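You operate a simulated robot arm through the tools that you are given. There is no shell and no other tool. Be economical: measure what you need, move in short steps, check, and stop when the job is done.

Carry out the task below with a simulated robot arm. There is one attempt and no reset: what you move stays moved.

TASK
Scour the scale off the hamper-side rim and ledge with clay soap on the blue flannel.
Fine: then rinse the flannel under COLD, put it back, handle shut.

The check looks at the end state, three seconds after you hand in, the way a careful person would. Anything else that was tipped, shoved, dropped, spilled or broken makes it a failure.

THE ROBOT
A 7-joint arm with a two-finger parallel gripper, fixed in place. Base frame: the origin is at the foot of the arm, x ahead of it, y to its left, z up. Readings come in m, rad, newtons and seconds.
Its first joint turns from -2.897 to 2.897 rad. Payload 3.91 kg.
The TCP is the grasp point between the finger pads, 0.03 m short of the fingertips. In the tool frame z runs along the fingers and y along their closing line. Largest opening 0.11 m; finger width 0.02, thickness 0.01; the body of the gripper, 0.048 by 0.112 m, starts 0.055 m behind the TCP.
Orientation is that of the tool frame in the base frame, as a unit quaternion [w, x, y, z]. With the fingers straight down and closing along the base's y, the tool's x points along the base's -x, its y along +y and its z along -z.

THE INTERFACE
- The arm moves only by the tool play_rows. Its argument "rows" is text: rows parted by semicolons, each of 7 numbers parted by spaces: the finger opening in m, from 0 to 0.11, then the shift along the tool's x, y, z in m, then the turn, a rotation vector about the tool's x, y, z in rad. In form: jaw tx ty tz wx wy wz; .... A call has 1 to 12 rows; each row shifts and turns the commanded pose from where the row before left it, along the tool's axes as they then stand. Each row takes 0.2 s and may step no farther than 0.05 m and 0.15 rad from the row before; otherwise, or with a gripper value out of range, the whole call is refused. Where a pose cannot be reached the arm comes as near as it can. A force on the tool above 40 N (or 10 N above the force at the start of the call, whichever is more), or a blocked arm, ends the call early, and 0.2 s more pass. Each finger travels about 0.153 m/s and halts on what it meets, pressing with about 38 N; the grip force reading is that of the motor and also rises with nothing between the fingers. The clock runs only during rows and for 0.2 s after the last one: add rows that do not move to give the fingers time. It gives the time, the measured TCP pose, the force on the tool (base axes), the opening and the grip force at its end, in the units of the frame above (readings bear some noise).
- Cameras (640 x 400 px; columns grow to the right, rows downward): "scene" is fixed at [0.2313, -0.6374, 1.5097]; the picture's right is [0.95, -0.33, 0.00], its down [-0.18, -0.51, -0.84] and it looks along [0.27, 0.79, -0.54] (base axes); focal length 274 px, centre (320, 200). "wrist" rides on the gripper at [-0.036, 0, -0.057] in the tool frame; the picture's right is [0.00, -1.00, 0.00], its down [0.97, 0.00, -0.24] and it looks along [0.24, 0.00, 0.97] (tool axes); focal length 218 px, centre (320, 200). There is no depth. A picture from a camera that has moved, and an enlarged one, comes with that camera's place and axes in the base frame and with its lens. The place of the scene camera against the robot may be out by one fixed shift of up to 0.025 m in any direction.
- capture(camera): a new picture of that camera. The clock stands still meanwhile.
- slide_trunk(by): slides the trunk up (or, below 0, down) by that many m; the arm rides with it, the base frame stays. It gives what a move gives, with no picture.
- close_up(camera, box): a new picture of the part [left, top, right, bottom] of that camera's present view, enlarged. The clock stands still meanwhile.
- hand_in(): hands the job in; it is judged then, once.

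Work in short steps. Places have to be worked out from the pictures, the camera data and where the tool is seen: move nearer, look again, correct. Check each grasp and each placing, and mend what went wrong. You have 120 turns and 64 pictures in all, those below and enlarged ones among them. Open the gripper and draw the arm clear of the work before you hand the job in, unless the task says otherwise; then end with one line.

The tools are called as name(argument=value, ...) on one line, values as JSON. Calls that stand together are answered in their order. play_rows: Moves the arm, as the interface text tells. Its arguments: {"type":"object","properties":{"rows":{"type":"string"}},"required":["rows"]} The other tools are called the same way: slide_trunk (by) slides the trunk up or down; capture (camera) takes a picture; close_up (camera, box) takes an enlarged picture of a part of a camera's view; hand_in () hands the job in.

At the start:

```text
t: 0.0
tool_pos: [0.4365, -0.0213, 1.3141]
orientation: [0.0, 0.0, 1.0, 0.001]
contact_force: [0.4, 0.5, 0.0]
opening: 0.1098
grasp_force: 0.0
trunk travel left (down, up): [-0.55, 0.06]
```

scene: 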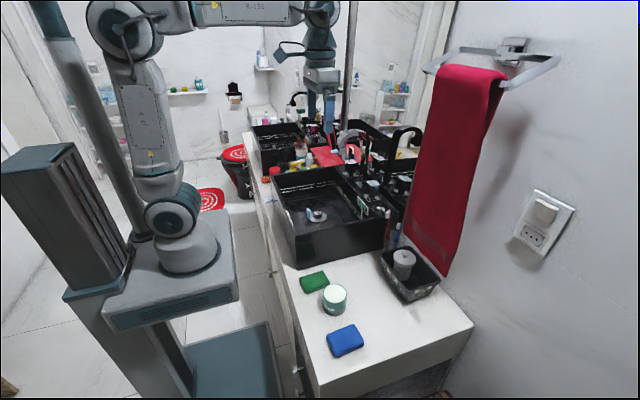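
wrist: 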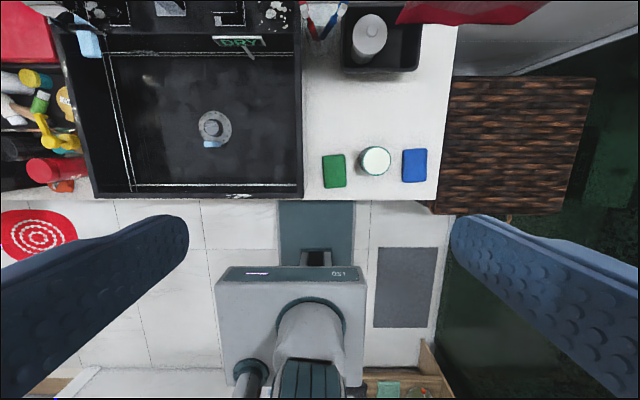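

The pictures show a black basin, with a green pad, a tin and a blue pad on the counter, and a wicker hamper at the right of the wrist view. I'll take enlarged views of the work area first.

close_up(camera="wrist", box=[40, 0, 310, 200])

close_up(camera="wrist", box=[200, 0, 460, 200])

close_up(camera="scene", box=[250, 140, 450, 370])

```text
2.00 times, centred on (175, 100) of wrist
camera zoom: at [0.4721, -0.0213, 1.3703], right [0.0, -1.0, 0.0], down [-0.97, 0.0, 0.24], along [-0.24, 0.0, -0.97], focal length 436 px, centre (610, 400)
```

zoom: 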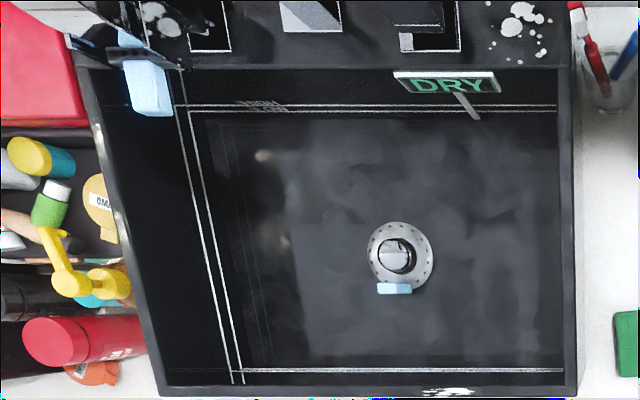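

```text
2.00 times, centred on (330, 100) of wrist
camera zoom: at [0.4721, -0.0213, 1.3703], right [0.0, -1.0, 0.0], down [-0.97, 0.0, 0.24], along [-0.24, 0.0, -0.97], focal length 436 px, centre (300, 400)
```

zoom: 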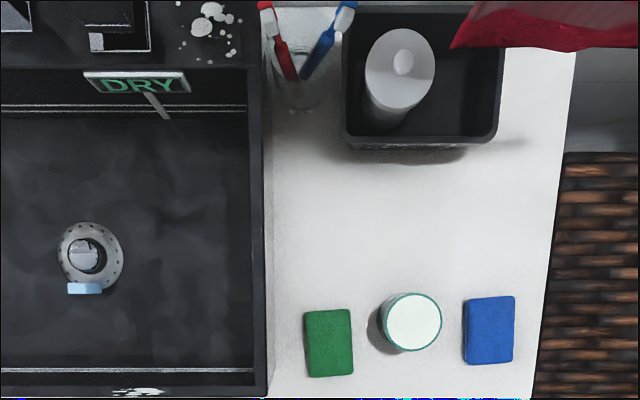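

```text
1.74 times, centred on (350, 255) of scene
camera zoom: at [0.2313, -0.6374, 1.5097], right [0.95, -0.33, 0.0], down [-0.18, -0.51, -0.84], along [0.27, 0.79, -0.54], focal length 476 px, centre (268, 104)
```

zoom: 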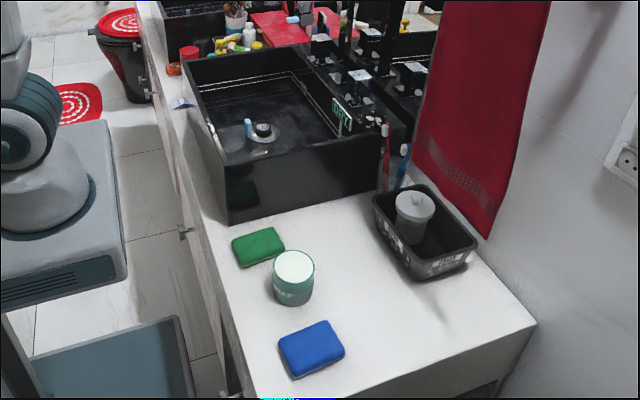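

Matching the two views by triangulation puts the counter near z≈0.79, with the blue pad at about (0.42,-0.27). I'll move the wrist over the right end of the counter and take a closer look.

play_rows(rows="0.11 0 -0.03 0.03 0 0 0;0.11 0 -0.03 0.03 0 0 0;0.11 0 -0.03 0.03 0 0 0;0.11 0 -0.03 0.03 0 0 0;0.11 0 -0.03 0.03 0 0 0;0.11 0 0 0 0 0 0")

capture(camera="wrist")

capture(camera="scene")

```text
t: 1.4
tool_pos: [0.4356, -0.1703, 1.1654]
orientation: [0.0, 0.0, 1.0, 0.0]
contact_force: [-0.8, 0.8, 0.3]
opening: 0.1101
grasp_force: 0.1
trunk travel left (down, up): [-0.55, 0.06]
```

```text
58 pictures are left
camera wrist: at [0.472, -0.1713, 1.2229], right [0.0, -1.0, 0.0], down [-0.97, 0.0, 0.24], along [-0.24, 0.0, -0.97], focal length 218 px, centre (320, 200)
```

wrist: 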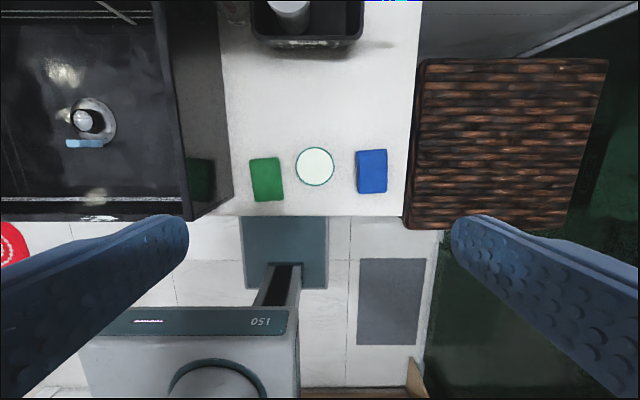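

```text
57 pictures are left
```

scene: 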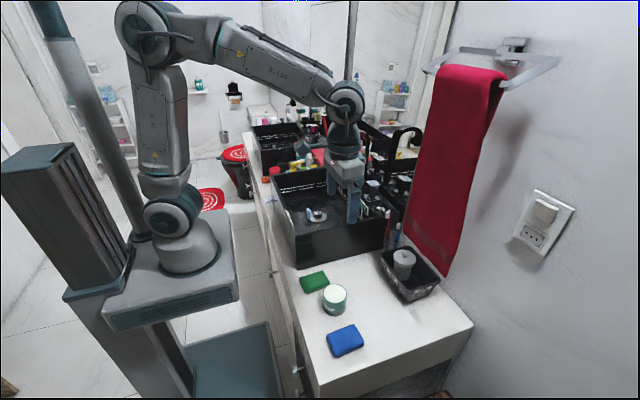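

The wicker hamper is on the -y side. Next I need a closer look at the basin rim, ledge and taps, so I'll go over the basin and look.

play_rows(rows="0.11 0 0.05 0 0 0 0;0.11 0 0.05 0 0 0 0;0.11 0 0.05 0 0 0 0;0.11 0 0.05 0 0 0 0;0.11 0 0.05 0 0 0 0;0.11 0 0.05 0 0 0 0;0.11 0 0 0 0 0 0")

capture(camera="wrist")

close_up(camera="wrist", box=[260, 0, 460, 125])

close_up(camera="wrist", box=[60, 0, 260, 125])

close_up(camera="wrist", box=[220, 125, 460, 250])

```text
t: 3.0
tool_pos: [0.4346, 0.1269, 1.163]
orientation: [0.0, 0.0, 1.0, 0.001]
contact_force: [0.7, -0.3, -0.2]
opening: 0.11
grasp_force: 0.0
trunk travel left (down, up): [-0.55, 0.06]
```

```text
56 pictures are left
camera wrist: at [0.4707, 0.127, 1.2197], right [0.0, -1.0, 0.0], down [-0.97, 0.0, 0.24], along [-0.24, 0.0, -0.97], focal length 218 px, centre (320, 200)
```

wrist: 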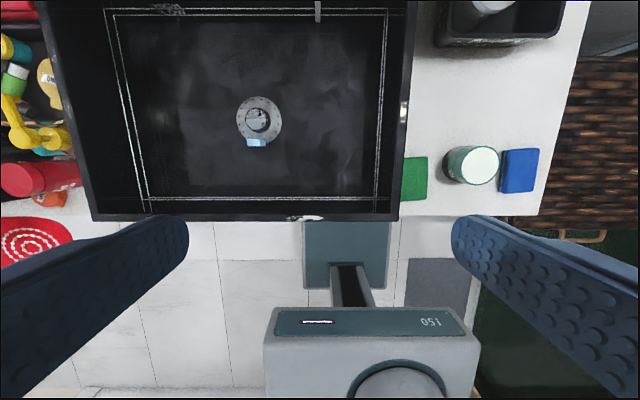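

```text
3.20 times, centred on (360, 62) of wrist
camera zoom: at [0.4707, 0.127, 1.2197], right [0.0, -1.0, 0.0], down [-0.97, 0.0, 0.24], along [-0.24, 0.0, -0.97], focal length 698 px, centre (192, 640)
```

zoom: 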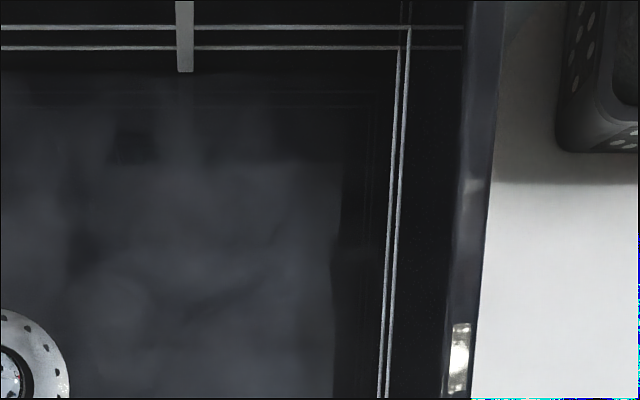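

```text
3.20 times, centred on (160, 62) of wrist
camera zoom: at [0.4707, 0.127, 1.2197], right [0.0, -1.0, 0.0], down [-0.97, 0.0, 0.24], along [-0.24, 0.0, -0.97], focal length 698 px, centre (832, 640)
```

zoom: 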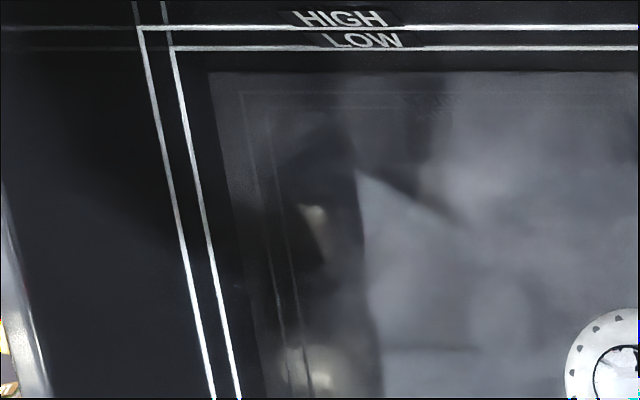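

```text
2.67 times, centred on (340, 188) of wrist
camera zoom: at [0.4707, 0.127, 1.2197], right [0.0, -1.0, 0.0], down [-0.97, 0.0, 0.24], along [-0.24, 0.0, -0.97], focal length 582 px, centre (267, 233)
```

zoom: 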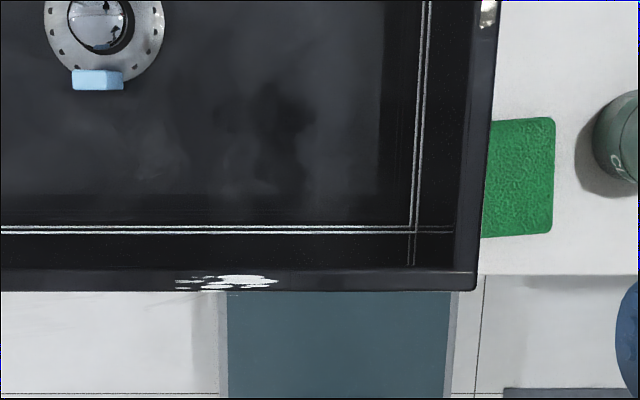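

The basin has HIGH/LOW lines, a DRY gauge and a white patch on the front rim near (0.363,0.146). I'll move forward to look at the ledge and taps.

play_rows(rows="0.11 -0.04 0 -0.01 0 0 0;0.11 -0.04 0 -0.01 0 0 0;0.11 -0.04 0 -0.01 0 0 0;0.11 -0.03 0 0 0 0 0;0.11 0 0 0 0 0 0")

capture(camera="wrist")

close_up(camera="wrist", box=[240, 0, 440, 125])

close_up(camera="wrist", box=[60, 0, 260, 125])

```text
t: 4.2
tool_pos: [0.5874, 0.1306, 1.1941]
orientation: [0.0, 0.0, 1.0, -0.001]
contact_force: [-0.7, -0.8, -0.1]
opening: 0.1101
grasp_force: 0.0
trunk travel left (down, up): [-0.55, 0.06]
```

```text
52 pictures are left
camera wrist: at [0.6229, 0.1296, 1.2517], right [0.0, -1.0, 0.0], down [-0.97, 0.0, 0.24], along [-0.24, 0.0, -0.97], focal length 218 px, centre (320, 200)
```

wrist: 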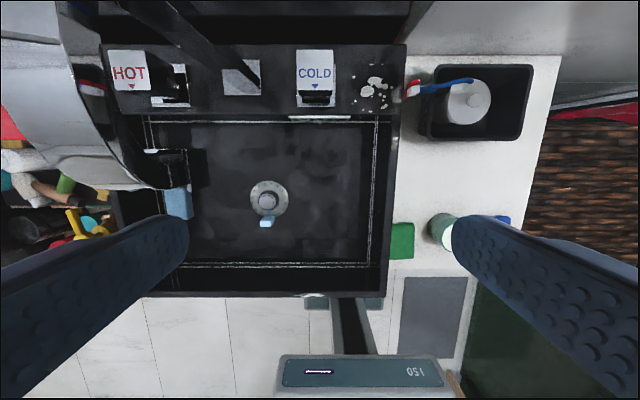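

```text
3.20 times, centred on (340, 62) of wrist
camera zoom: at [0.6229, 0.1296, 1.2517], right [0.0, -1.0, 0.0], down [-0.97, 0.0, 0.24], along [-0.24, 0.0, -0.97], focal length 698 px, centre (256, 640)
```

zoom: 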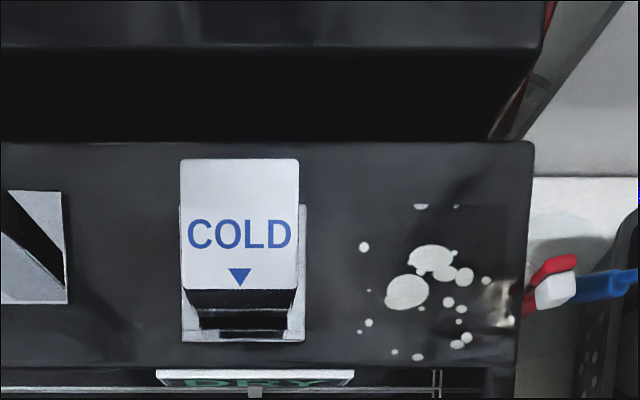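

```text
3.20 times, centred on (160, 62) of wrist
camera zoom: at [0.6229, 0.1296, 1.2517], right [0.0, -1.0, 0.0], down [-0.97, 0.0, 0.24], along [-0.24, 0.0, -0.97], focal length 698 px, centre (832, 640)
```

zoom: 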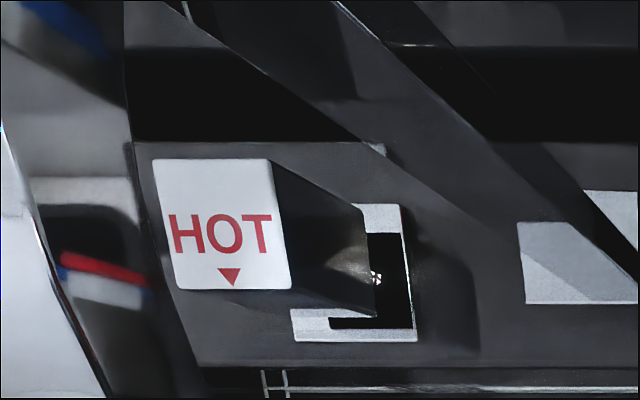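

The ledge scale sits right of COLD near y≈0.06. I'll check the tap's shape from the scene camera and get a closer look at the rim.

close_up(camera="scene", box=[330, 120, 430, 250])

close_up(camera="scene", box=[250, 130, 400, 280])

close_up(camera="wrist", box=[100, 230, 420, 310])

```text
3.08 times, centred on (380, 185) of scene
camera zoom: at [0.2313, -0.6374, 1.5097], right [0.95, -0.33, 0.0], down [-0.18, -0.51, -0.84], along [0.27, 0.79, -0.54], focal length 843 px, centre (135, 246)
```

zoom: 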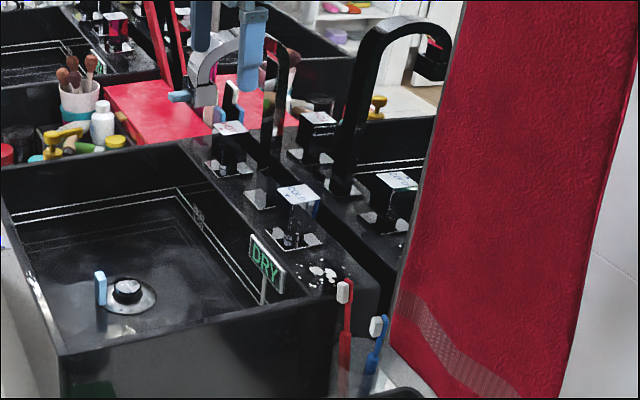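

```text
2.67 times, centred on (325, 205) of scene
camera zoom: at [0.2313, -0.6374, 1.5097], right [0.95, -0.33, 0.0], down [-0.18, -0.51, -0.84], along [0.27, 0.79, -0.54], focal length 730 px, centre (307, 187)
```

zoom: 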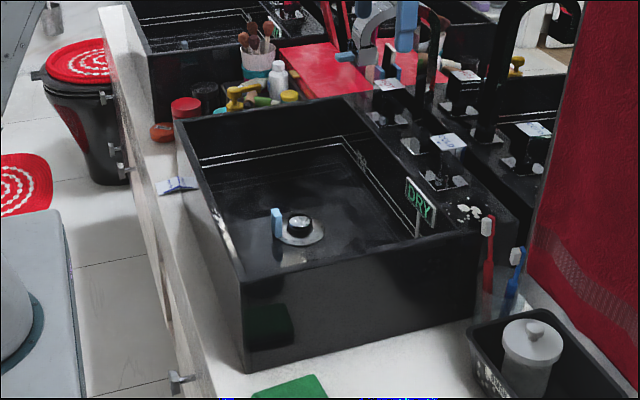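

```text
2.00 times, centred on (260, 270) of wrist
camera zoom: at [0.6229, 0.1296, 1.2517], right [0.0, -1.0, 0.0], down [-0.97, 0.0, 0.24], along [-0.24, 0.0, -0.97], focal length 436 px, centre (440, 60)
```

zoom: 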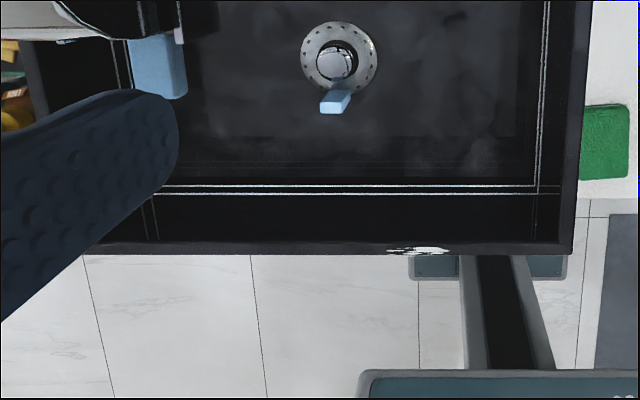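

The spout stands in the plane y≈0.23–0.25 with its outlet near (0.58,0.23,1.10), and the COLD handle is near (0.71,0.13,0.97). I'll back off and tilt the camera forward to see the handle and ledge from closer.

play_rows(rows="0.11 0.04 0 0 0 0 0;0.11 0.04 -0.02 0 0 0 0;0.11 0.03 -0.02 0.02 0 0 0;0.11 0.01 -0.02 0.03 0 -0.15 0;0.11 0 0 0.02 0 -0.15 0;0.11 0 0 0 0 -0.15 0;0.11 0 0 0 0 -0.15 0;0.11 0 0 0 0 0 0")

capture(camera="wrist")

```text
t: 6.0
tool_pos: [0.4703, 0.068, 1.1222]
orientation: [0.296, 0.0, 0.955, 0.0]
contact_force: [0.3, 0.5, 0.0]
opening: 0.1099
grasp_force: 0.0
trunk travel left (down, up): [-0.55, 0.06]
```

```text
46 pictures are left
camera wrist: at [0.4675, 0.068, 1.1907], right [0.0, -1.0, 0.0], down [-0.94, 0.0, -0.35], along [0.35, 0.0, -0.94], focal length 218 px, centre (320, 200)
```

wrist: 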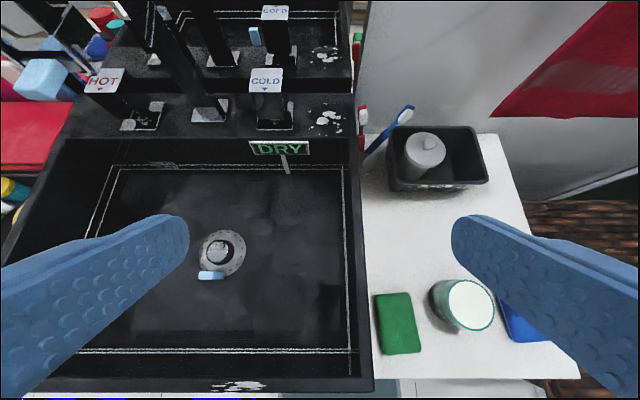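

That's a useful angle. I'll zoom in on the taps and the tin.

close_up(camera="wrist", box=[190, 0, 370, 150])

close_up(camera="wrist", box=[10, 10, 210, 150])

close_up(camera="wrist", box=[360, 250, 560, 390])

```text
2.67 times, centred on (280, 75) of wrist
camera zoom: at [0.4675, 0.068, 1.1907], right [0.0, -1.0, 0.0], down [-0.94, 0.0, -0.35], along [0.35, 0.0, -0.94], focal length 582 px, centre (427, 533)
```

zoom: 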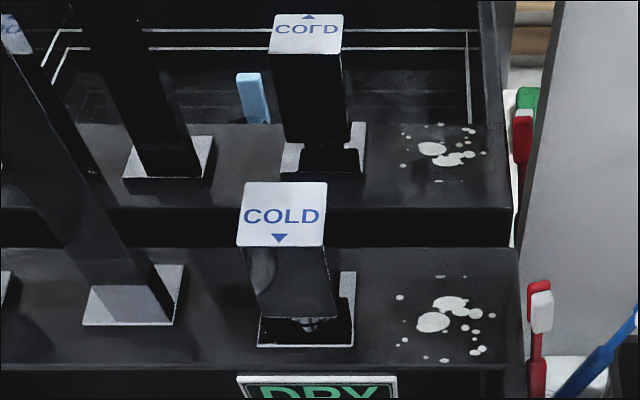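

```text
2.86 times, centred on (110, 80) of wrist
camera zoom: at [0.4675, 0.068, 1.1907], right [0.0, -1.0, 0.0], down [-0.94, 0.0, -0.35], along [0.35, 0.0, -0.94], focal length 624 px, centre (920, 543)
```

zoom: 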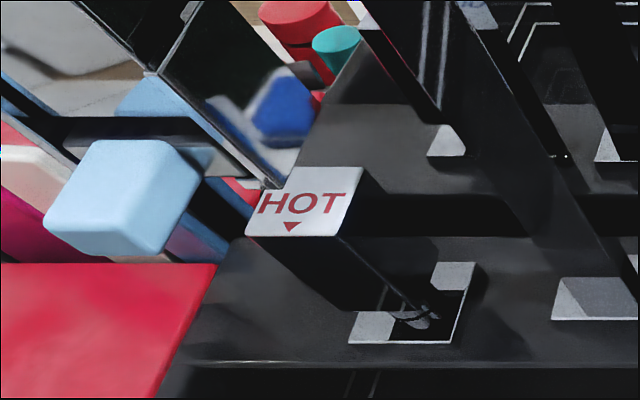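

```text
2.86 times, centred on (460, 320) of wrist
camera zoom: at [0.4675, 0.068, 1.1907], right [0.0, -1.0, 0.0], down [-0.94, 0.0, -0.35], along [0.35, 0.0, -0.94], focal length 624 px, centre (-80, -143)
```

zoom: 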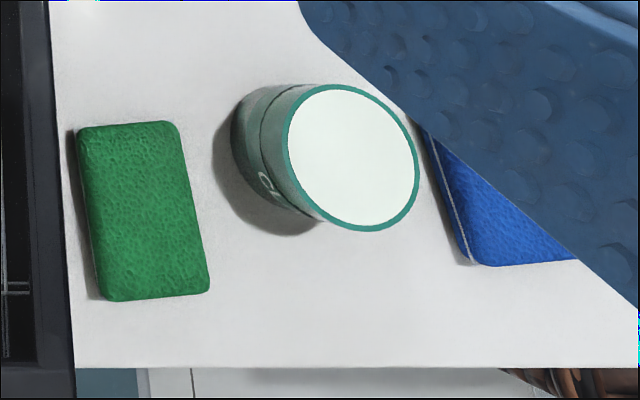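

The ledge is at about z≈0.93 with scale around (0.69,0.058), and the rim patch is near (0.369,0.148). A red brush leans at (0.69,0.01), which I must avoid. I'll tilt lower to see how the COLD handle is hinged.

play_rows(rows="0.11 0 0 0.036 0 0 0;0.11 0 0.01 0.036 0 0 0;0.11 0 0 0 0 -0.15 0;0.11 0 0 0 0 -0.15 0;0.11 0 0 0 0 -0.15 0;0.11 0 0 0 0 0 0")

capture(camera="wrist")

close_up(camera="wrist", box=[180, 60, 400, 200])

```text
t: 7.4
tool_pos: [0.5097, 0.0754, 1.0633]
orientation: [0.476, 0.002, 0.879, -0.009]
contact_force: [1.0, 0.9, -0.5]
opening: 0.11
grasp_force: 0.0
out of reach, approached as far as the arm can: row 3
trunk travel left (down, up): [-0.55, 0.06]
```

```text
42 pictures are left
camera wrist: at [0.4821, 0.0765, 1.1244], right [-0.01, -1.0, 0.01], down [-0.73, 0.0, -0.68], along [0.68, -0.02, -0.73], focal length 218 px, centre (320, 200)
```

wrist: 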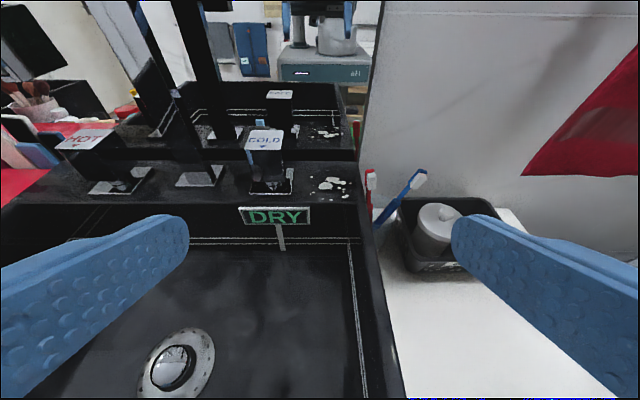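

```text
2.86 times, centred on (290, 130) of wrist
camera zoom: at [0.4821, 0.0765, 1.1244], right [-0.01, -1.0, 0.01], down [-0.73, 0.0, -0.68], along [0.68, -0.02, -0.73], focal length 624 px, centre (406, 400)
```

zoom: 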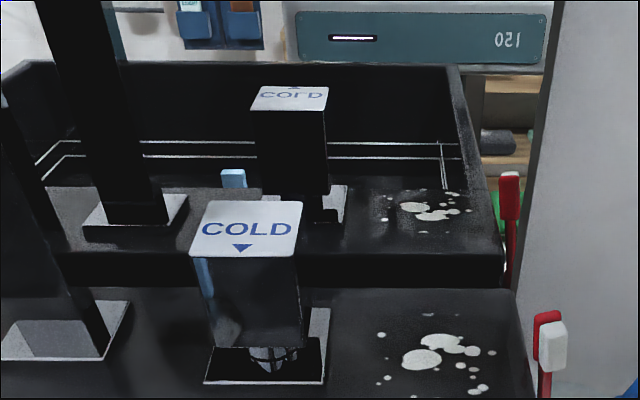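

The handle is a square column with a white cap, standing on a short pivot. I'll approach it with a free gripper to learn how it moves before taking the flannel.

play_rows(rows="0.11 0 0 -0.01 0 0.13 0;0.11 0 0 -0.01 0 0.13 0;0.09 0 0 0 0 0.13 0;0.08 -0.03 0.02 0.0 0 0 0;0.08 -0.03 0.02 0 0 0 0;0.08 -0.03 0.02 0.02 0 0 0;0.08 0 0 0 0 0 0")

capture(camera="wrist")

```text
t: 9.0
tool_pos: [0.5778, 0.1319, 1.1131]
orientation: [0.327, 0.006, 0.945, -0.015]
contact_force: [0.0, -1.5, 0.1]
opening: 0.0799
grasp_force: 0.1
out of reach, approached as far as the arm can: row 3
trunk travel left (down, up): [-0.55, 0.06]
```

```text
40 pictures are left
camera wrist: at [0.5717, 0.1342, 1.1807], right [-0.02, -1.0, 0.03], down [-0.91, 0.01, -0.41], along [0.41, -0.03, -0.91], focal length 218 px, centre (320, 200)
```

wrist: 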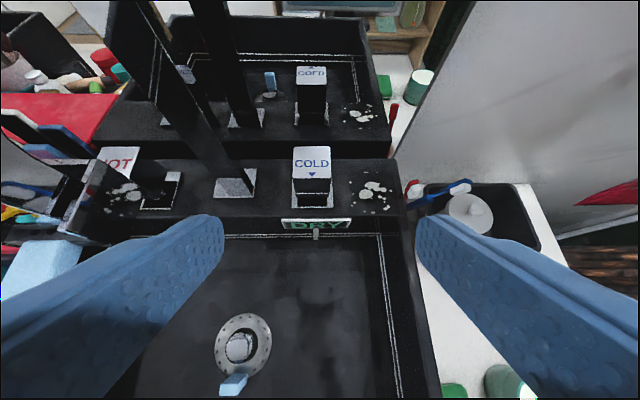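

Cap centre comes out at about (0.703,0.136,0.99), lying straight ahead along the tool axis. I'll advance 0.10 m.

play_rows(rows="0.08 0 0.004 0.035 0 0 0;0.08 0 0 0.035 0 0 0;0.08 0 0 0.03 0 0 0;0.08 0 0 0 0 0 0")

capture(camera="wrist")

```text
t: 10.0
tool_pos: [0.6406, 0.1322, 1.0368]
orientation: [0.328, 0.005, 0.944, -0.015]
contact_force: [0.5, -0.7, -0.2]
opening: 0.08
grasp_force: 0.0
trunk travel left (down, up): [-0.55, 0.06]
```

```text
39 pictures are left
camera wrist: at [0.6339, 0.1333, 1.1032], right [-0.02, -1.0, 0.03], down [-0.91, 0.01, -0.41], along [0.41, -0.03, -0.91], focal length 218 px, centre (320, 200)
```

wrist: 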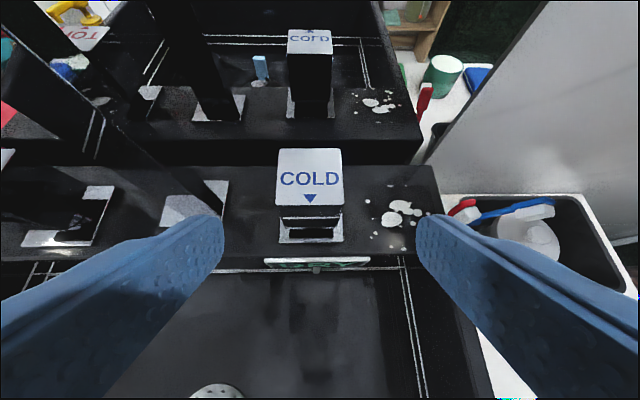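

The cap is 0.04 m wide and centred between the fingers. I'll advance so the pads straddle it.

play_rows(rows="0.08 0 0.002 0.025 0 0 0;0.08 0 0 0.025 0 0 0;0.08 0 0 0.02 0 0 0;0.08 0 0 0 0 0 0")

capture(camera="wrist")

```text
t: 11.0
tool_pos: [0.6848, 0.1308, 0.9805]
orientation: [0.327, 0.007, 0.945, -0.016]
contact_force: [0.0, 0.0, 0.2]
opening: 0.08
grasp_force: 0.1
trunk travel left (down, up): [-0.55, 0.06]
```

```text
38 pictures are left
camera wrist: at [0.6767, 0.1336, 1.0478], right [-0.02, -1.0, 0.03], down [-0.91, 0.01, -0.41], along [0.41, -0.03, -0.91], focal length 218 px, centre (320, 200)
```

wrist: 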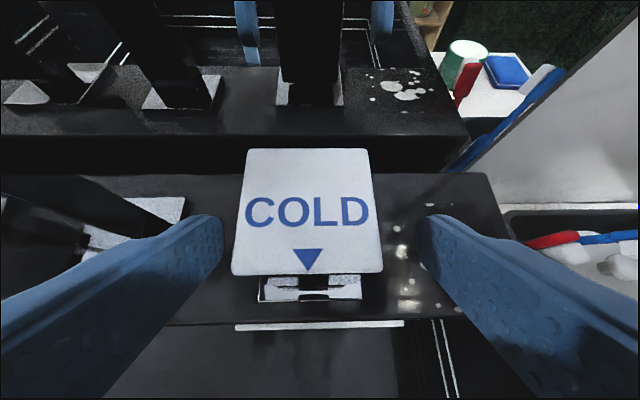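

The fingers straddle the cap. I'll grip lightly and try a small pull toward the front, as the arrow shows, watching the force.

play_rows(rows="0.05 0 0.003 0 0 0 0;0.036 0 0 0 0 0 0;0.036 0 0 0 0 0 0")

play_rows(rows="0.036 0.006 0 -0.005 0 0 0;0.036 0.006 0 -0.005 0 0 0;0.036 0 0 0 0 0 0")

capture(camera="wrist")

```text
t: 11.8
tool_pos: [0.6828, 0.1344, 0.9807]
orientation: [0.328, 0.006, 0.945, -0.015]
contact_force: [-1.1, 0.2, -0.5]
opening: 0.0408
grasp_force: 45.5
trunk travel left (down, up): [-0.55, 0.06]
```

```text
t: 12.3
tool_pos: [0.6824, 0.1362, 0.9793]
orientation: [0.332, 0.008, 0.943, -0.012]
contact_force: [28.1, -2.1, -18.5]
opening: 0.0409
grasp_force: 44.7
trunk travel left (down, up): [-0.55, 0.06]
stopped in row 2: the force on the tool passed its limit (the readings are from after the stop); the commanded pose is now the measured one
```

```text
37 pictures are left
camera wrist: at [0.6748, 0.1368, 1.0476], right [-0.02, -1.0, 0.02], down [-0.91, 0.01, -0.42], along [0.42, -0.02, -0.91], focal length 218 px, centre (320, 200)
```

wrist: 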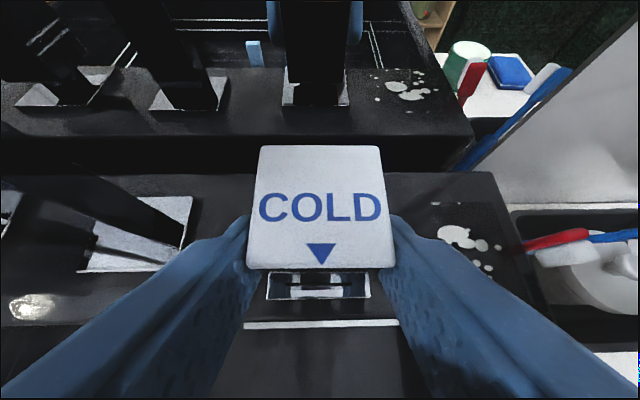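

It doesn't pull forward; the force hit the limit with almost no motion. I'll try a small turn about the vertical axis.

play_rows(rows="0.036 0 -0.001 0 -0.04 0 -0.052;0.036 0 -0.001 0 -0.04 0 -0.052;0.036 0 0 0 0 0 0")

capture(camera="wrist")

```text
t: 13.1
tool_pos: [0.682, 0.1327, 0.9805]
orientation: [0.329, -0.057, 0.943, 0.007]
contact_force: [30.4, -3.7, -18.8]
opening: 0.0403
grasp_force: 45.6
trunk travel left (down, up): [-0.55, 0.06]
```

```text
36 pictures are left
camera wrist: at [0.6744, 0.1339, 1.0479], right [0.11, -0.99, 0.02], down [-0.9, -0.11, -0.42], along [0.42, 0.03, -0.91], focal length 218 px, centre (320, 200)
```

wrist: 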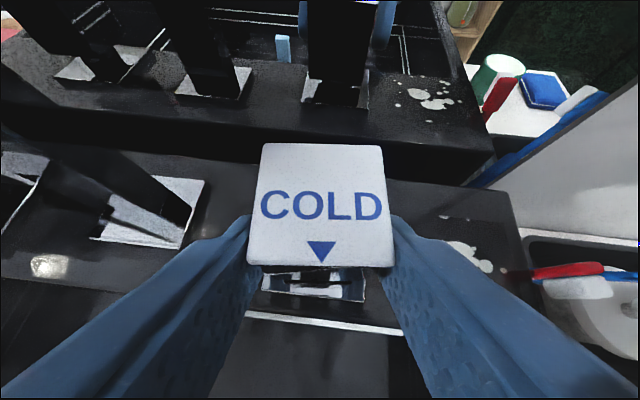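

The cap turned with the gripper, so it's a rotary handle. I'll turn further the same way and watch for water.

play_rows(rows="0.036 -0.003 -0.002 0.0025 -0.074 0 -0.094;0.036 0 -0.002 0 -0.074 0 -0.094;0.036 0 -0.002 0 -0.074 0 -0.094;0.036 0 0 0 0 0 0")

capture(camera="wrist")

close_up(camera="scene", box=[280, 100, 440, 220])

```text
t: 14.1
tool_pos: [0.6833, 0.1261, 0.9819]
orientation: [0.319, -0.223, 0.919, 0.064]
contact_force: [3.1, -9.4, -15.7]
opening: 0.0406
grasp_force: 45.4
trunk travel left (down, up): [-0.55, 0.06]
```

```text
35 pictures are left
camera wrist: at [0.677, 0.1246, 1.0487], right [0.45, -0.89, 0.02], down [-0.81, -0.42, -0.41], along [0.37, 0.16, -0.91], focal length 218 px, centre (320, 200)
```

wrist: 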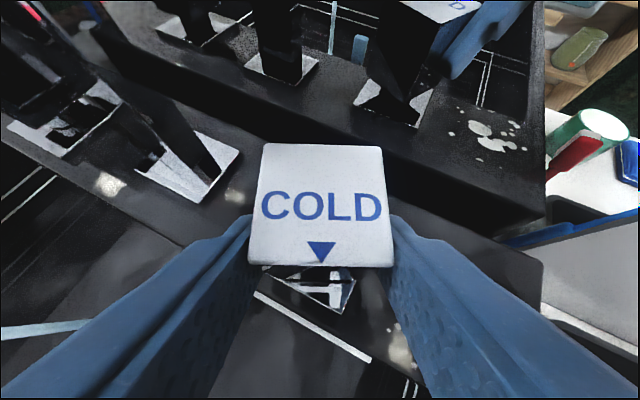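

```text
3.33 times, centred on (360, 160) of scene
camera zoom: at [0.2313, -0.6374, 1.5097], right [0.95, -0.33, 0.0], down [-0.18, -0.51, -0.84], along [0.27, 0.79, -0.54], focal length 913 px, centre (187, 333)
```

zoom: 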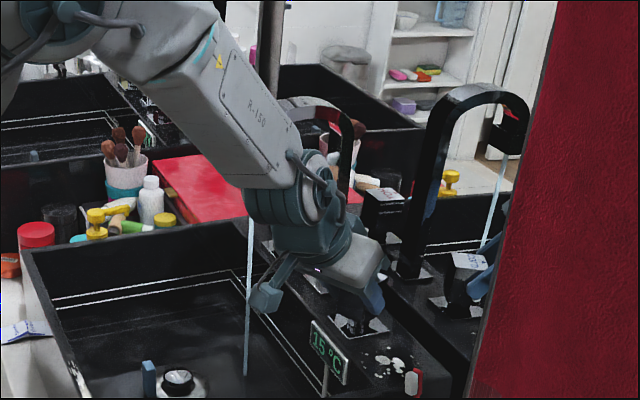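

Water is running and the display reads 15 °C, so counter-clockwise opens COLD. The stream falls near (0.61,0.22). I'll check whether the drain clears the water, then turn the handle back.

close_up(camera="scene", box=[270, 160, 390, 240])

play_rows(rows="0.036 0 0.001 0 0.074 0 0.094;0.036 0 0.002 0 0.074 0 0.094;0.036 0 0.002 0 0.074 0 0.094;0.036 0 0.001 0 0.07 0 0.089;0.036 0 0 0 0 0 0;0.036 0 0 0 0 0 0")

capture(camera="wrist")

close_up(camera="scene", box=[270, 140, 390, 240])

```text
5.00 times, centred on (330, 200) of scene
camera zoom: at [0.2313, -0.6374, 1.5097], right [0.95, -0.33, 0.0], down [-0.18, -0.51, -0.84], along [0.27, 0.79, -0.54], focal length 1370 px, centre (270, 200)
```

zoom: 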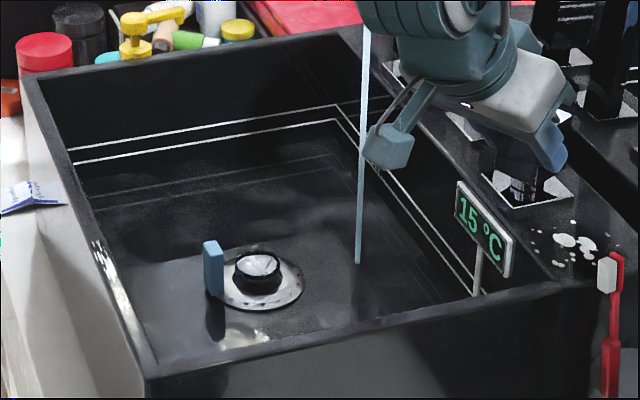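

```text
t: 15.5
tool_pos: [0.6821, 0.1358, 0.9838]
orientation: [0.333, -0.003, 0.943, -0.011]
contact_force: [0.0, -1.4, -16.3]
opening: 0.0407
grasp_force: 45.0
trunk travel left (down, up): [-0.55, 0.06]
```

```text
32 pictures are left
camera wrist: at [0.674, 0.1368, 1.0494], right [0.0, -1.0, 0.02], down [-0.91, -0.01, -0.42], along [0.42, -0.02, -0.91], focal length 218 px, centre (320, 200)
```

wrist: 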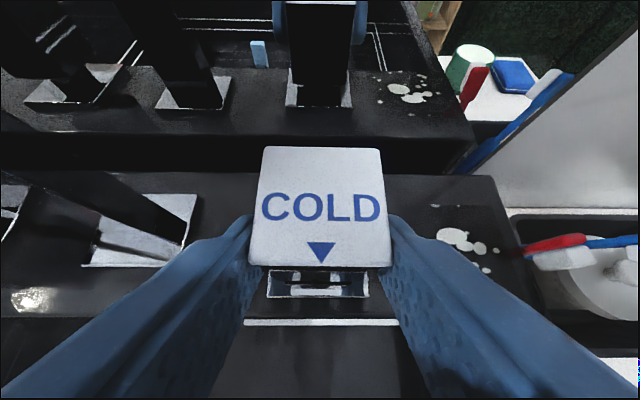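

```text
4.00 times, centred on (330, 190) of scene
camera zoom: at [0.2313, -0.6374, 1.5097], right [0.95, -0.33, 0.0], down [-0.18, -0.51, -0.84], along [0.27, 0.79, -0.54], focal length 1096 px, centre (280, 240)
```

zoom: 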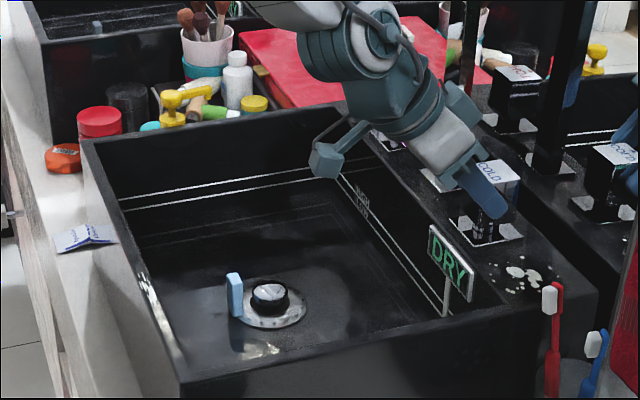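

The tap is shut again and the display reads DRY. I'll release the handle and back out the way I came, then level the tool.

play_rows(rows="0.08 0 0 0 0 0 0;0.08 0 0 0 0 0 0;0.08 0 0 -0.04 0 0 0;0.08 0 0 -0.04 0 0 0;0.08 0 0 -0.04 0 0 0;0.08 0.03 0 -0.04 0 0 0;0.08 0.04 -0.02 -0.02 0 0.13 0;0.08 0.03 -0.04 0 0 0.13 0;0.08 0 -0.045 0 0 0.13 0;0.08 0 -0.045 0 0 0.13 0;0.08 0 -0.045 0 0 0.14 0;0.08 0 0 0 0 0 0")

```text
t: 18.1
tool_pos: [0.4904, -0.0607, 1.0678]
orientation: [0.009, 0.0, 1.0, -0.011]
contact_force: [0.5, 0.1, 0.9]
opening: 0.0798
grasp_force: 0.1
trunk travel left (down, up): [-0.55, 0.06]
```

The tool is level at (0.49,-0.06,1.07). I'll yaw 90° so the fingers close along x, the pad's long side.

play_rows(rows="0.1 0 0 0 0 0 -0.1428;0.1 0 0 0 0 0 -0.1428;0.1 0 0 0 0 0 -0.1428;0.1 0 0 0 0 0 -0.1428;0.1 0 0 0 0 0 -0.1428;0.1 0 0 0 0 0 -0.1428;0.1 0 0 0 0 0 -0.1428;0.1 0 0 0 0 0 -0.1428;0.1 0 0 0 0 0 -0.1428;0.1 0 0 0 0 0 -0.1428;0.1 0 0 0 0 0 -0.1428;0.11 0 0 0 0 0 0")

```text
t: 20.7
tool_pos: [0.4876, -0.0586, 1.0689]
orientation: [-0.001, -0.707, 0.707, -0.014]
contact_force: [-0.3, 0.4, -0.2]
opening: 0.11
grasp_force: 0.1
trunk travel left (down, up): [-0.55, 0.06]
```

Orientation is good apart from a 1° tilt, which I'll correct while moving above the blue pad at about (0.423,-0.27).

play_rows(rows="0.11 0.0422 0.013 0.01 -0.02 -0.02 0;0.11 0.0422 0.013 0.01 0 0 0;0.11 0.0422 0.013 0.01 0 0 0;0.11 0.0422 0.013 0.02 0 0 0;0.11 0.0422 0.013 0.02 0 0 0;0.11 0 0 0 0 0 0")

capture(camera="wrist")

```text
t: 22.1
tool_pos: [0.4213, -0.2737, 1.0006]
orientation: [-0.001, -0.707, 0.707, 0.001]
contact_force: [1.0, 0.5, 0.3]
opening: 0.11
grasp_force: 0.0
trunk travel left (down, up): [-0.55, 0.06]
```

```text
30 pictures are left
camera wrist: at [0.4224, -0.2364, 1.058], right [1.0, 0.0, 0.0], down [0.0, -0.97, 0.24], along [0.0, -0.24, -0.97], focal length 218 px, centre (320, 200)
```

wrist: 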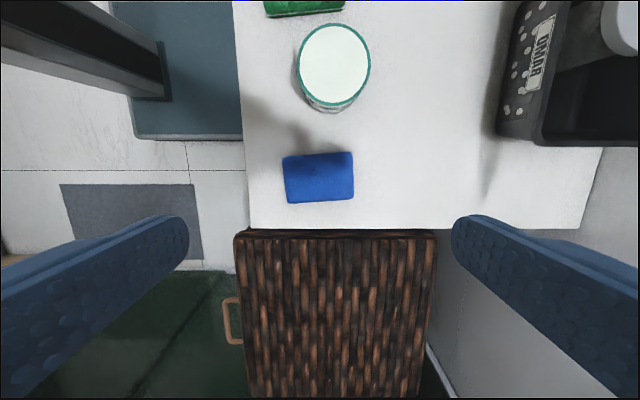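

The pad is centred under the tool and rotated about 0.08 rad counter-clockwise, with its top near z≈0.785. I'll align to it and descend partway.

play_rows(rows="0.11 0 0 0.04 0 0 -0.08;0.11 0 0 0.04 0 0 0;0.11 0 0 0.04 0 0 0;0.11 0 0 0.03 0 0 0;0.11 0 0 0 0 0 0")

capture(camera="wrist")

close_up(camera="scene", box=[290, 270, 400, 380])

```text
t: 23.3
tool_pos: [0.4212, -0.2717, 0.8476]
orientation: [0.001, 0.734, -0.679, 0.0]
contact_force: [-0.1, 0.3, 0.0]
opening: 0.1101
grasp_force: 0.0
trunk travel left (down, up): [-0.55, 0.06]
```

```text
29 pictures are left
camera wrist: at [0.4195, -0.2358, 0.906], right [1.0, 0.08, 0.0], down [0.08, -0.97, 0.24], along [0.02, -0.24, -0.97], focal length 218 px, centre (320, 200)
```

wrist: 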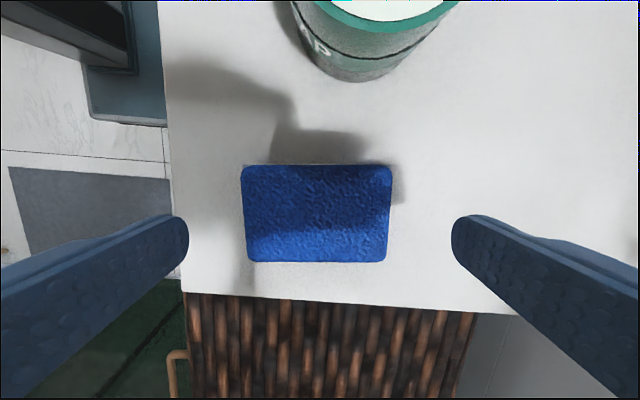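

```text
3.64 times, centred on (345, 325) of scene
camera zoom: at [0.2313, -0.6374, 1.5097], right [0.95, -0.33, 0.0], down [-0.18, -0.51, -0.84], along [0.27, 0.79, -0.54], focal length 996 px, centre (229, -254)
```

zoom: 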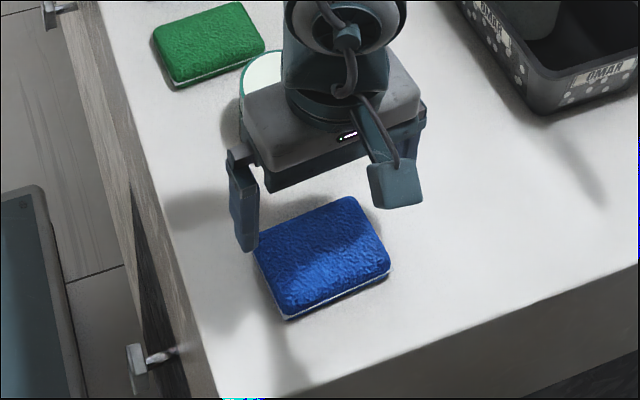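

The tool is aligned over the pad. I'll descend to z≈0.81 and look at where the fingertips sit against the counter.

play_rows(rows="0.11 0.002 0 0.015 0 0 0;0.11 0 0 0.012 0 0 0;0.11 0 0 0.01 0 0 0;0.11 0 0 0 0 0 0")

close_up(camera="scene", box=[300, 300, 400, 370])

```text
t: 24.3
tool_pos: [0.4216, -0.272, 0.8123]
orientation: [0.001, 0.734, -0.679, 0.001]
contact_force: [0.0, 0.1, 0.7]
opening: 0.1101
grasp_force: 0.0
trunk travel left (down, up): [-0.55, 0.06]
```

```text
5.71 times, centred on (350, 335) of scene
camera zoom: at [0.2313, -0.6374, 1.5097], right [0.95, -0.33, 0.0], down [-0.18, -0.51, -0.84], along [0.27, 0.79, -0.54], focal length 1565 px, centre (149, -571)
```

zoom: 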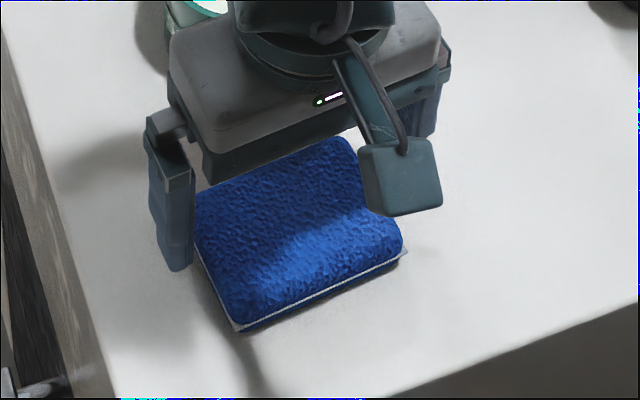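

The tips are beside the pad. I'll feel downward in small steps.

play_rows(rows="0.11 0 0 0.003 0 0 0;0.11 0 0 0.003 0 0 0;0.11 0 0 0 0 0 0")

play_rows(rows="0.11 0 0 0.003 0 0 0;0.11 0 0 0.003 0 0 0;0.11 0 0 0 0 0 0")

```text
t: 25.1
tool_pos: [0.4209, -0.2725, 0.8064]
orientation: [0.001, 0.734, -0.679, 0.0]
contact_force: [-0.8, 0.4, -0.2]
opening: 0.1103
grasp_force: 0.1
trunk travel left (down, up): [-0.55, 0.06]
```

```text
t: 25.9
tool_pos: [0.4215, -0.2733, 0.8]
orientation: [0.002, 0.735, -0.678, 0.0]
contact_force: [-0.9, 0.1, -0.4]
opening: 0.1102
grasp_force: 0.0
trunk travel left (down, up): [-0.55, 0.06]
```

No contact yet with the tips at 0.770, so I'll keep feeling down.

play_rows(rows="0.11 0 0 0.003 0 0 0;0.11 0 0 0.003 0 0 0;0.11 0 0 0 0 0 0")

capture(camera="wrist")

```text
t: 26.7
tool_pos: [0.4211, -0.2728, 0.7947]
orientation: [0.001, 0.735, -0.679, 0.0]
contact_force: [-0.3, -0.2, 0.7]
opening: 0.1099
grasp_force: 0.1
trunk travel left (down, up): [-0.55, 0.06]
```

```text
26 pictures are left
camera wrist: at [0.4198, -0.2366, 0.8518], right [1.0, 0.08, 0.0], down [0.08, -0.97, 0.24], along [0.02, -0.24, -0.97], focal length 218 px, centre (320, 200)
```

wrist: 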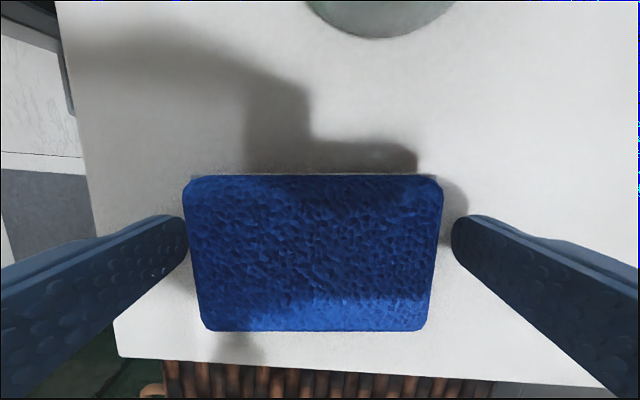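

The pad top is at about z=0.783, and the tips reach 1.8 cm down its sides without touching the counter. I'll rise 3 mm so the pad protrudes, then close.

play_rows(rows="0.11 0 0 -0.003 0 0 0;0.085 0 0 0 0 0 0;0.075 0 0 0 0 0 0;0.07 0 0 0 0 0 0;0.07 0 0 0 0 0 0")

```text
t: 27.9
tool_pos: [0.4225, -0.2726, 0.7981]
orientation: [0.002, 0.734, -0.679, -0.001]
contact_force: [-0.6, -0.7, 0.4]
opening: 0.0885
grasp_force: 38.2
trunk travel left (down, up): [-0.55, 0.06]
```

Gripped at 0.0885 m. I'll lift and check.

play_rows(rows="0.07 0 0 -0.03 0 0 0;0.07 0 0 -0.04 0 0 0;0.07 0 0 -0.05 0 0 0;0.07 0 0 -0.04 0 0 0;0.07 0 0 0 0 0 0")

close_up(camera="scene", box=[280, 200, 420, 370])

capture(camera="wrist")

```text
t: 29.1
tool_pos: [0.4209, -0.2712, 0.9586]
orientation: [0.001, 0.734, -0.679, -0.001]
contact_force: [0.2, 0.2, -1.1]
opening: 0.0887
grasp_force: 38.2
trunk travel left (down, up): [-0.55, 0.06]
```

```text
2.35 times, centred on (350, 285) of scene
camera zoom: at [0.2313, -0.6374, 1.5097], right [0.95, -0.33, 0.0], down [-0.18, -0.51, -0.84], along [0.27, 0.79, -0.54], focal length 645 px, centre (249, 0)
```

zoom: 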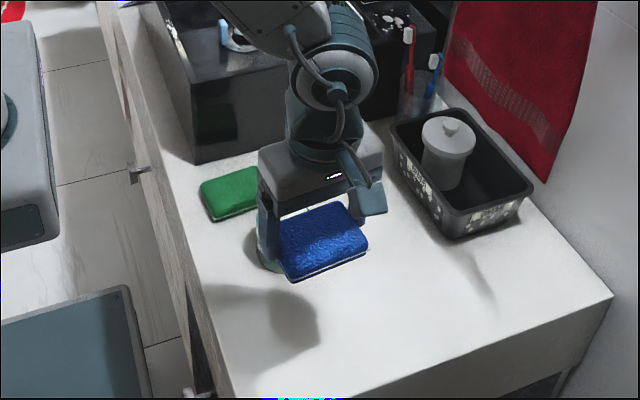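

```text
24 pictures are left
camera wrist: at [0.4182, -0.2357, 1.0163], right [1.0, 0.08, 0.0], down [0.08, -0.97, 0.24], along [0.02, -0.24, -0.97], focal length 218 px, centre (320, 200)
```

wrist: 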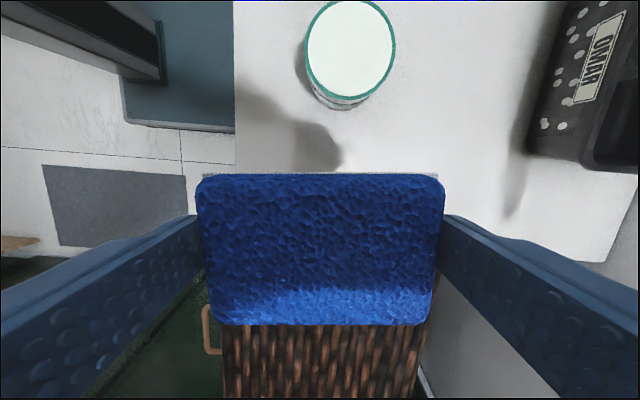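

The flannel is held well. The tin's top centre comes out at about (0.437,-0.162,0.823), so I'll move above it and view it closely.

play_rows(rows="0.07 -0.036 -0.008 0 0 0 0;0.07 -0.036 -0.008 0 0 0 0;0.07 -0.0354 -0.0087 0 0 0 0;0.07 0 0 0 0 0 0")

close_up(camera="scene", box=[280, 200, 400, 340])

```text
t: 30.1
tool_pos: [0.4367, -0.1631, 0.9603]
orientation: [0.001, 0.734, -0.679, 0.0]
contact_force: [-0.6, -0.8, -0.5]
opening: 0.0887
grasp_force: 37.9
trunk travel left (down, up): [-0.55, 0.06]
```

```text
2.86 times, centred on (340, 270) of scene
camera zoom: at [0.2313, -0.6374, 1.5097], right [0.95, -0.33, 0.0], down [-0.18, -0.51, -0.84], along [0.27, 0.79, -0.54], focal length 783 px, centre (263, 0)
```

zoom: 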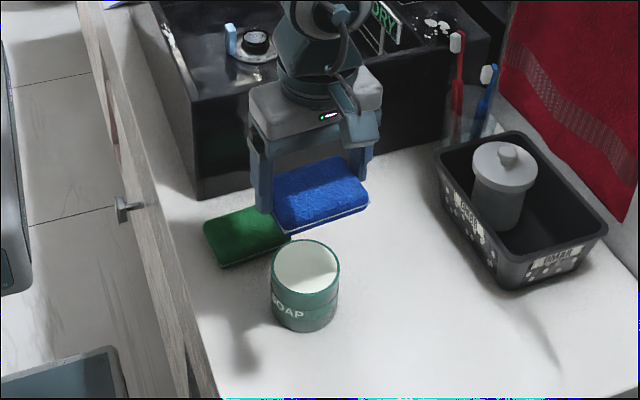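

The pot is labelled SOAP, and its white surface looks flush with the rim. I'll lower the flannel onto it with small final steps.

play_rows(rows="0.07 0 0 0.025 0 0 0;0.07 0 0 0.025 0 0 0;0.07 0 0 0.025 0 0 0;0.07 0 0 0 0 0 0")

play_rows(rows="0.07 0 0 0.005 0 0 0;0.07 0 0 0.005 0 0 0;0.07 0 0 0.004 0 0 0;0.07 0 0 0 0 0 0")

close_up(camera="scene", box=[300, 240, 400, 340])

```text
t: 31.1
tool_pos: [0.4378, -0.1651, 0.8836]
orientation: [0.001, 0.734, -0.679, 0.001]
contact_force: [0.7, 0.0, 0.0]
opening: 0.0885
grasp_force: 38.0
trunk travel left (down, up): [-0.55, 0.06]
```

```text
t: 32.1
tool_pos: [0.4387, -0.1634, 0.8698]
orientation: [0.0, 0.734, -0.679, 0.0]
contact_force: [0.0, -0.1, -0.8]
opening: 0.0886
grasp_force: 37.9
trunk travel left (down, up): [-0.55, 0.06]
```

```text
4.00 times, centred on (350, 290) of scene
camera zoom: at [0.2313, -0.6374, 1.5097], right [0.95, -0.33, 0.0], down [-0.18, -0.51, -0.84], along [0.27, 0.79, -0.54], focal length 1096 px, centre (200, -160)
```

zoom: 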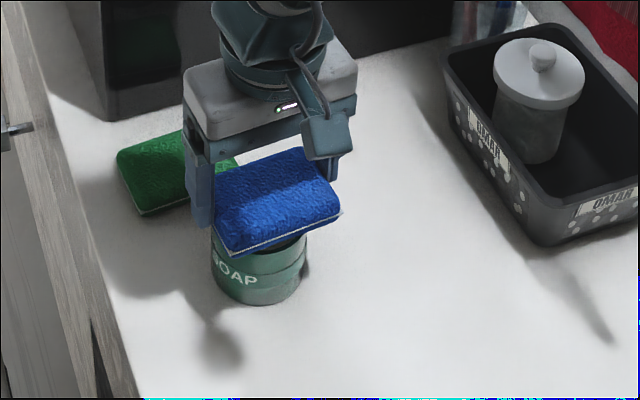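

It's close but there's no contact force yet. I'll continue in 3 mm steps.

play_rows(rows="0.07 0 0 0.003 0 0 0;0.07 0 0 0.003 0 0 0;0.07 0 0 0.003 0 0 0;0.07 0 0 0 0 0 0")

play_rows(rows="0.07 0 0 0.003 0 0 0;0.07 0 0 0.002 0 0 0;0.07 0 0 0 0 0 0")

```text
t: 33.1
tool_pos: [0.4365, -0.1637, 0.8606]
orientation: [0.001, 0.734, -0.679, 0.0]
contact_force: [-0.3, 0.2, 0.5]
opening: 0.0886
grasp_force: 37.8
trunk travel left (down, up): [-0.55, 0.06]
```

```text
t: 33.7
tool_pos: [0.4383, -0.162, 0.8592]
orientation: [0.001, 0.734, -0.679, 0.003]
contact_force: [-6.9, 2.0, 28.7]
opening: 0.0886
grasp_force: 38.1
trunk travel left (down, up): [-0.55, 0.06]
stopped in row 2: the force on the tool passed its limit (the readings are from after the stop); the commanded pose is now the measured one
```

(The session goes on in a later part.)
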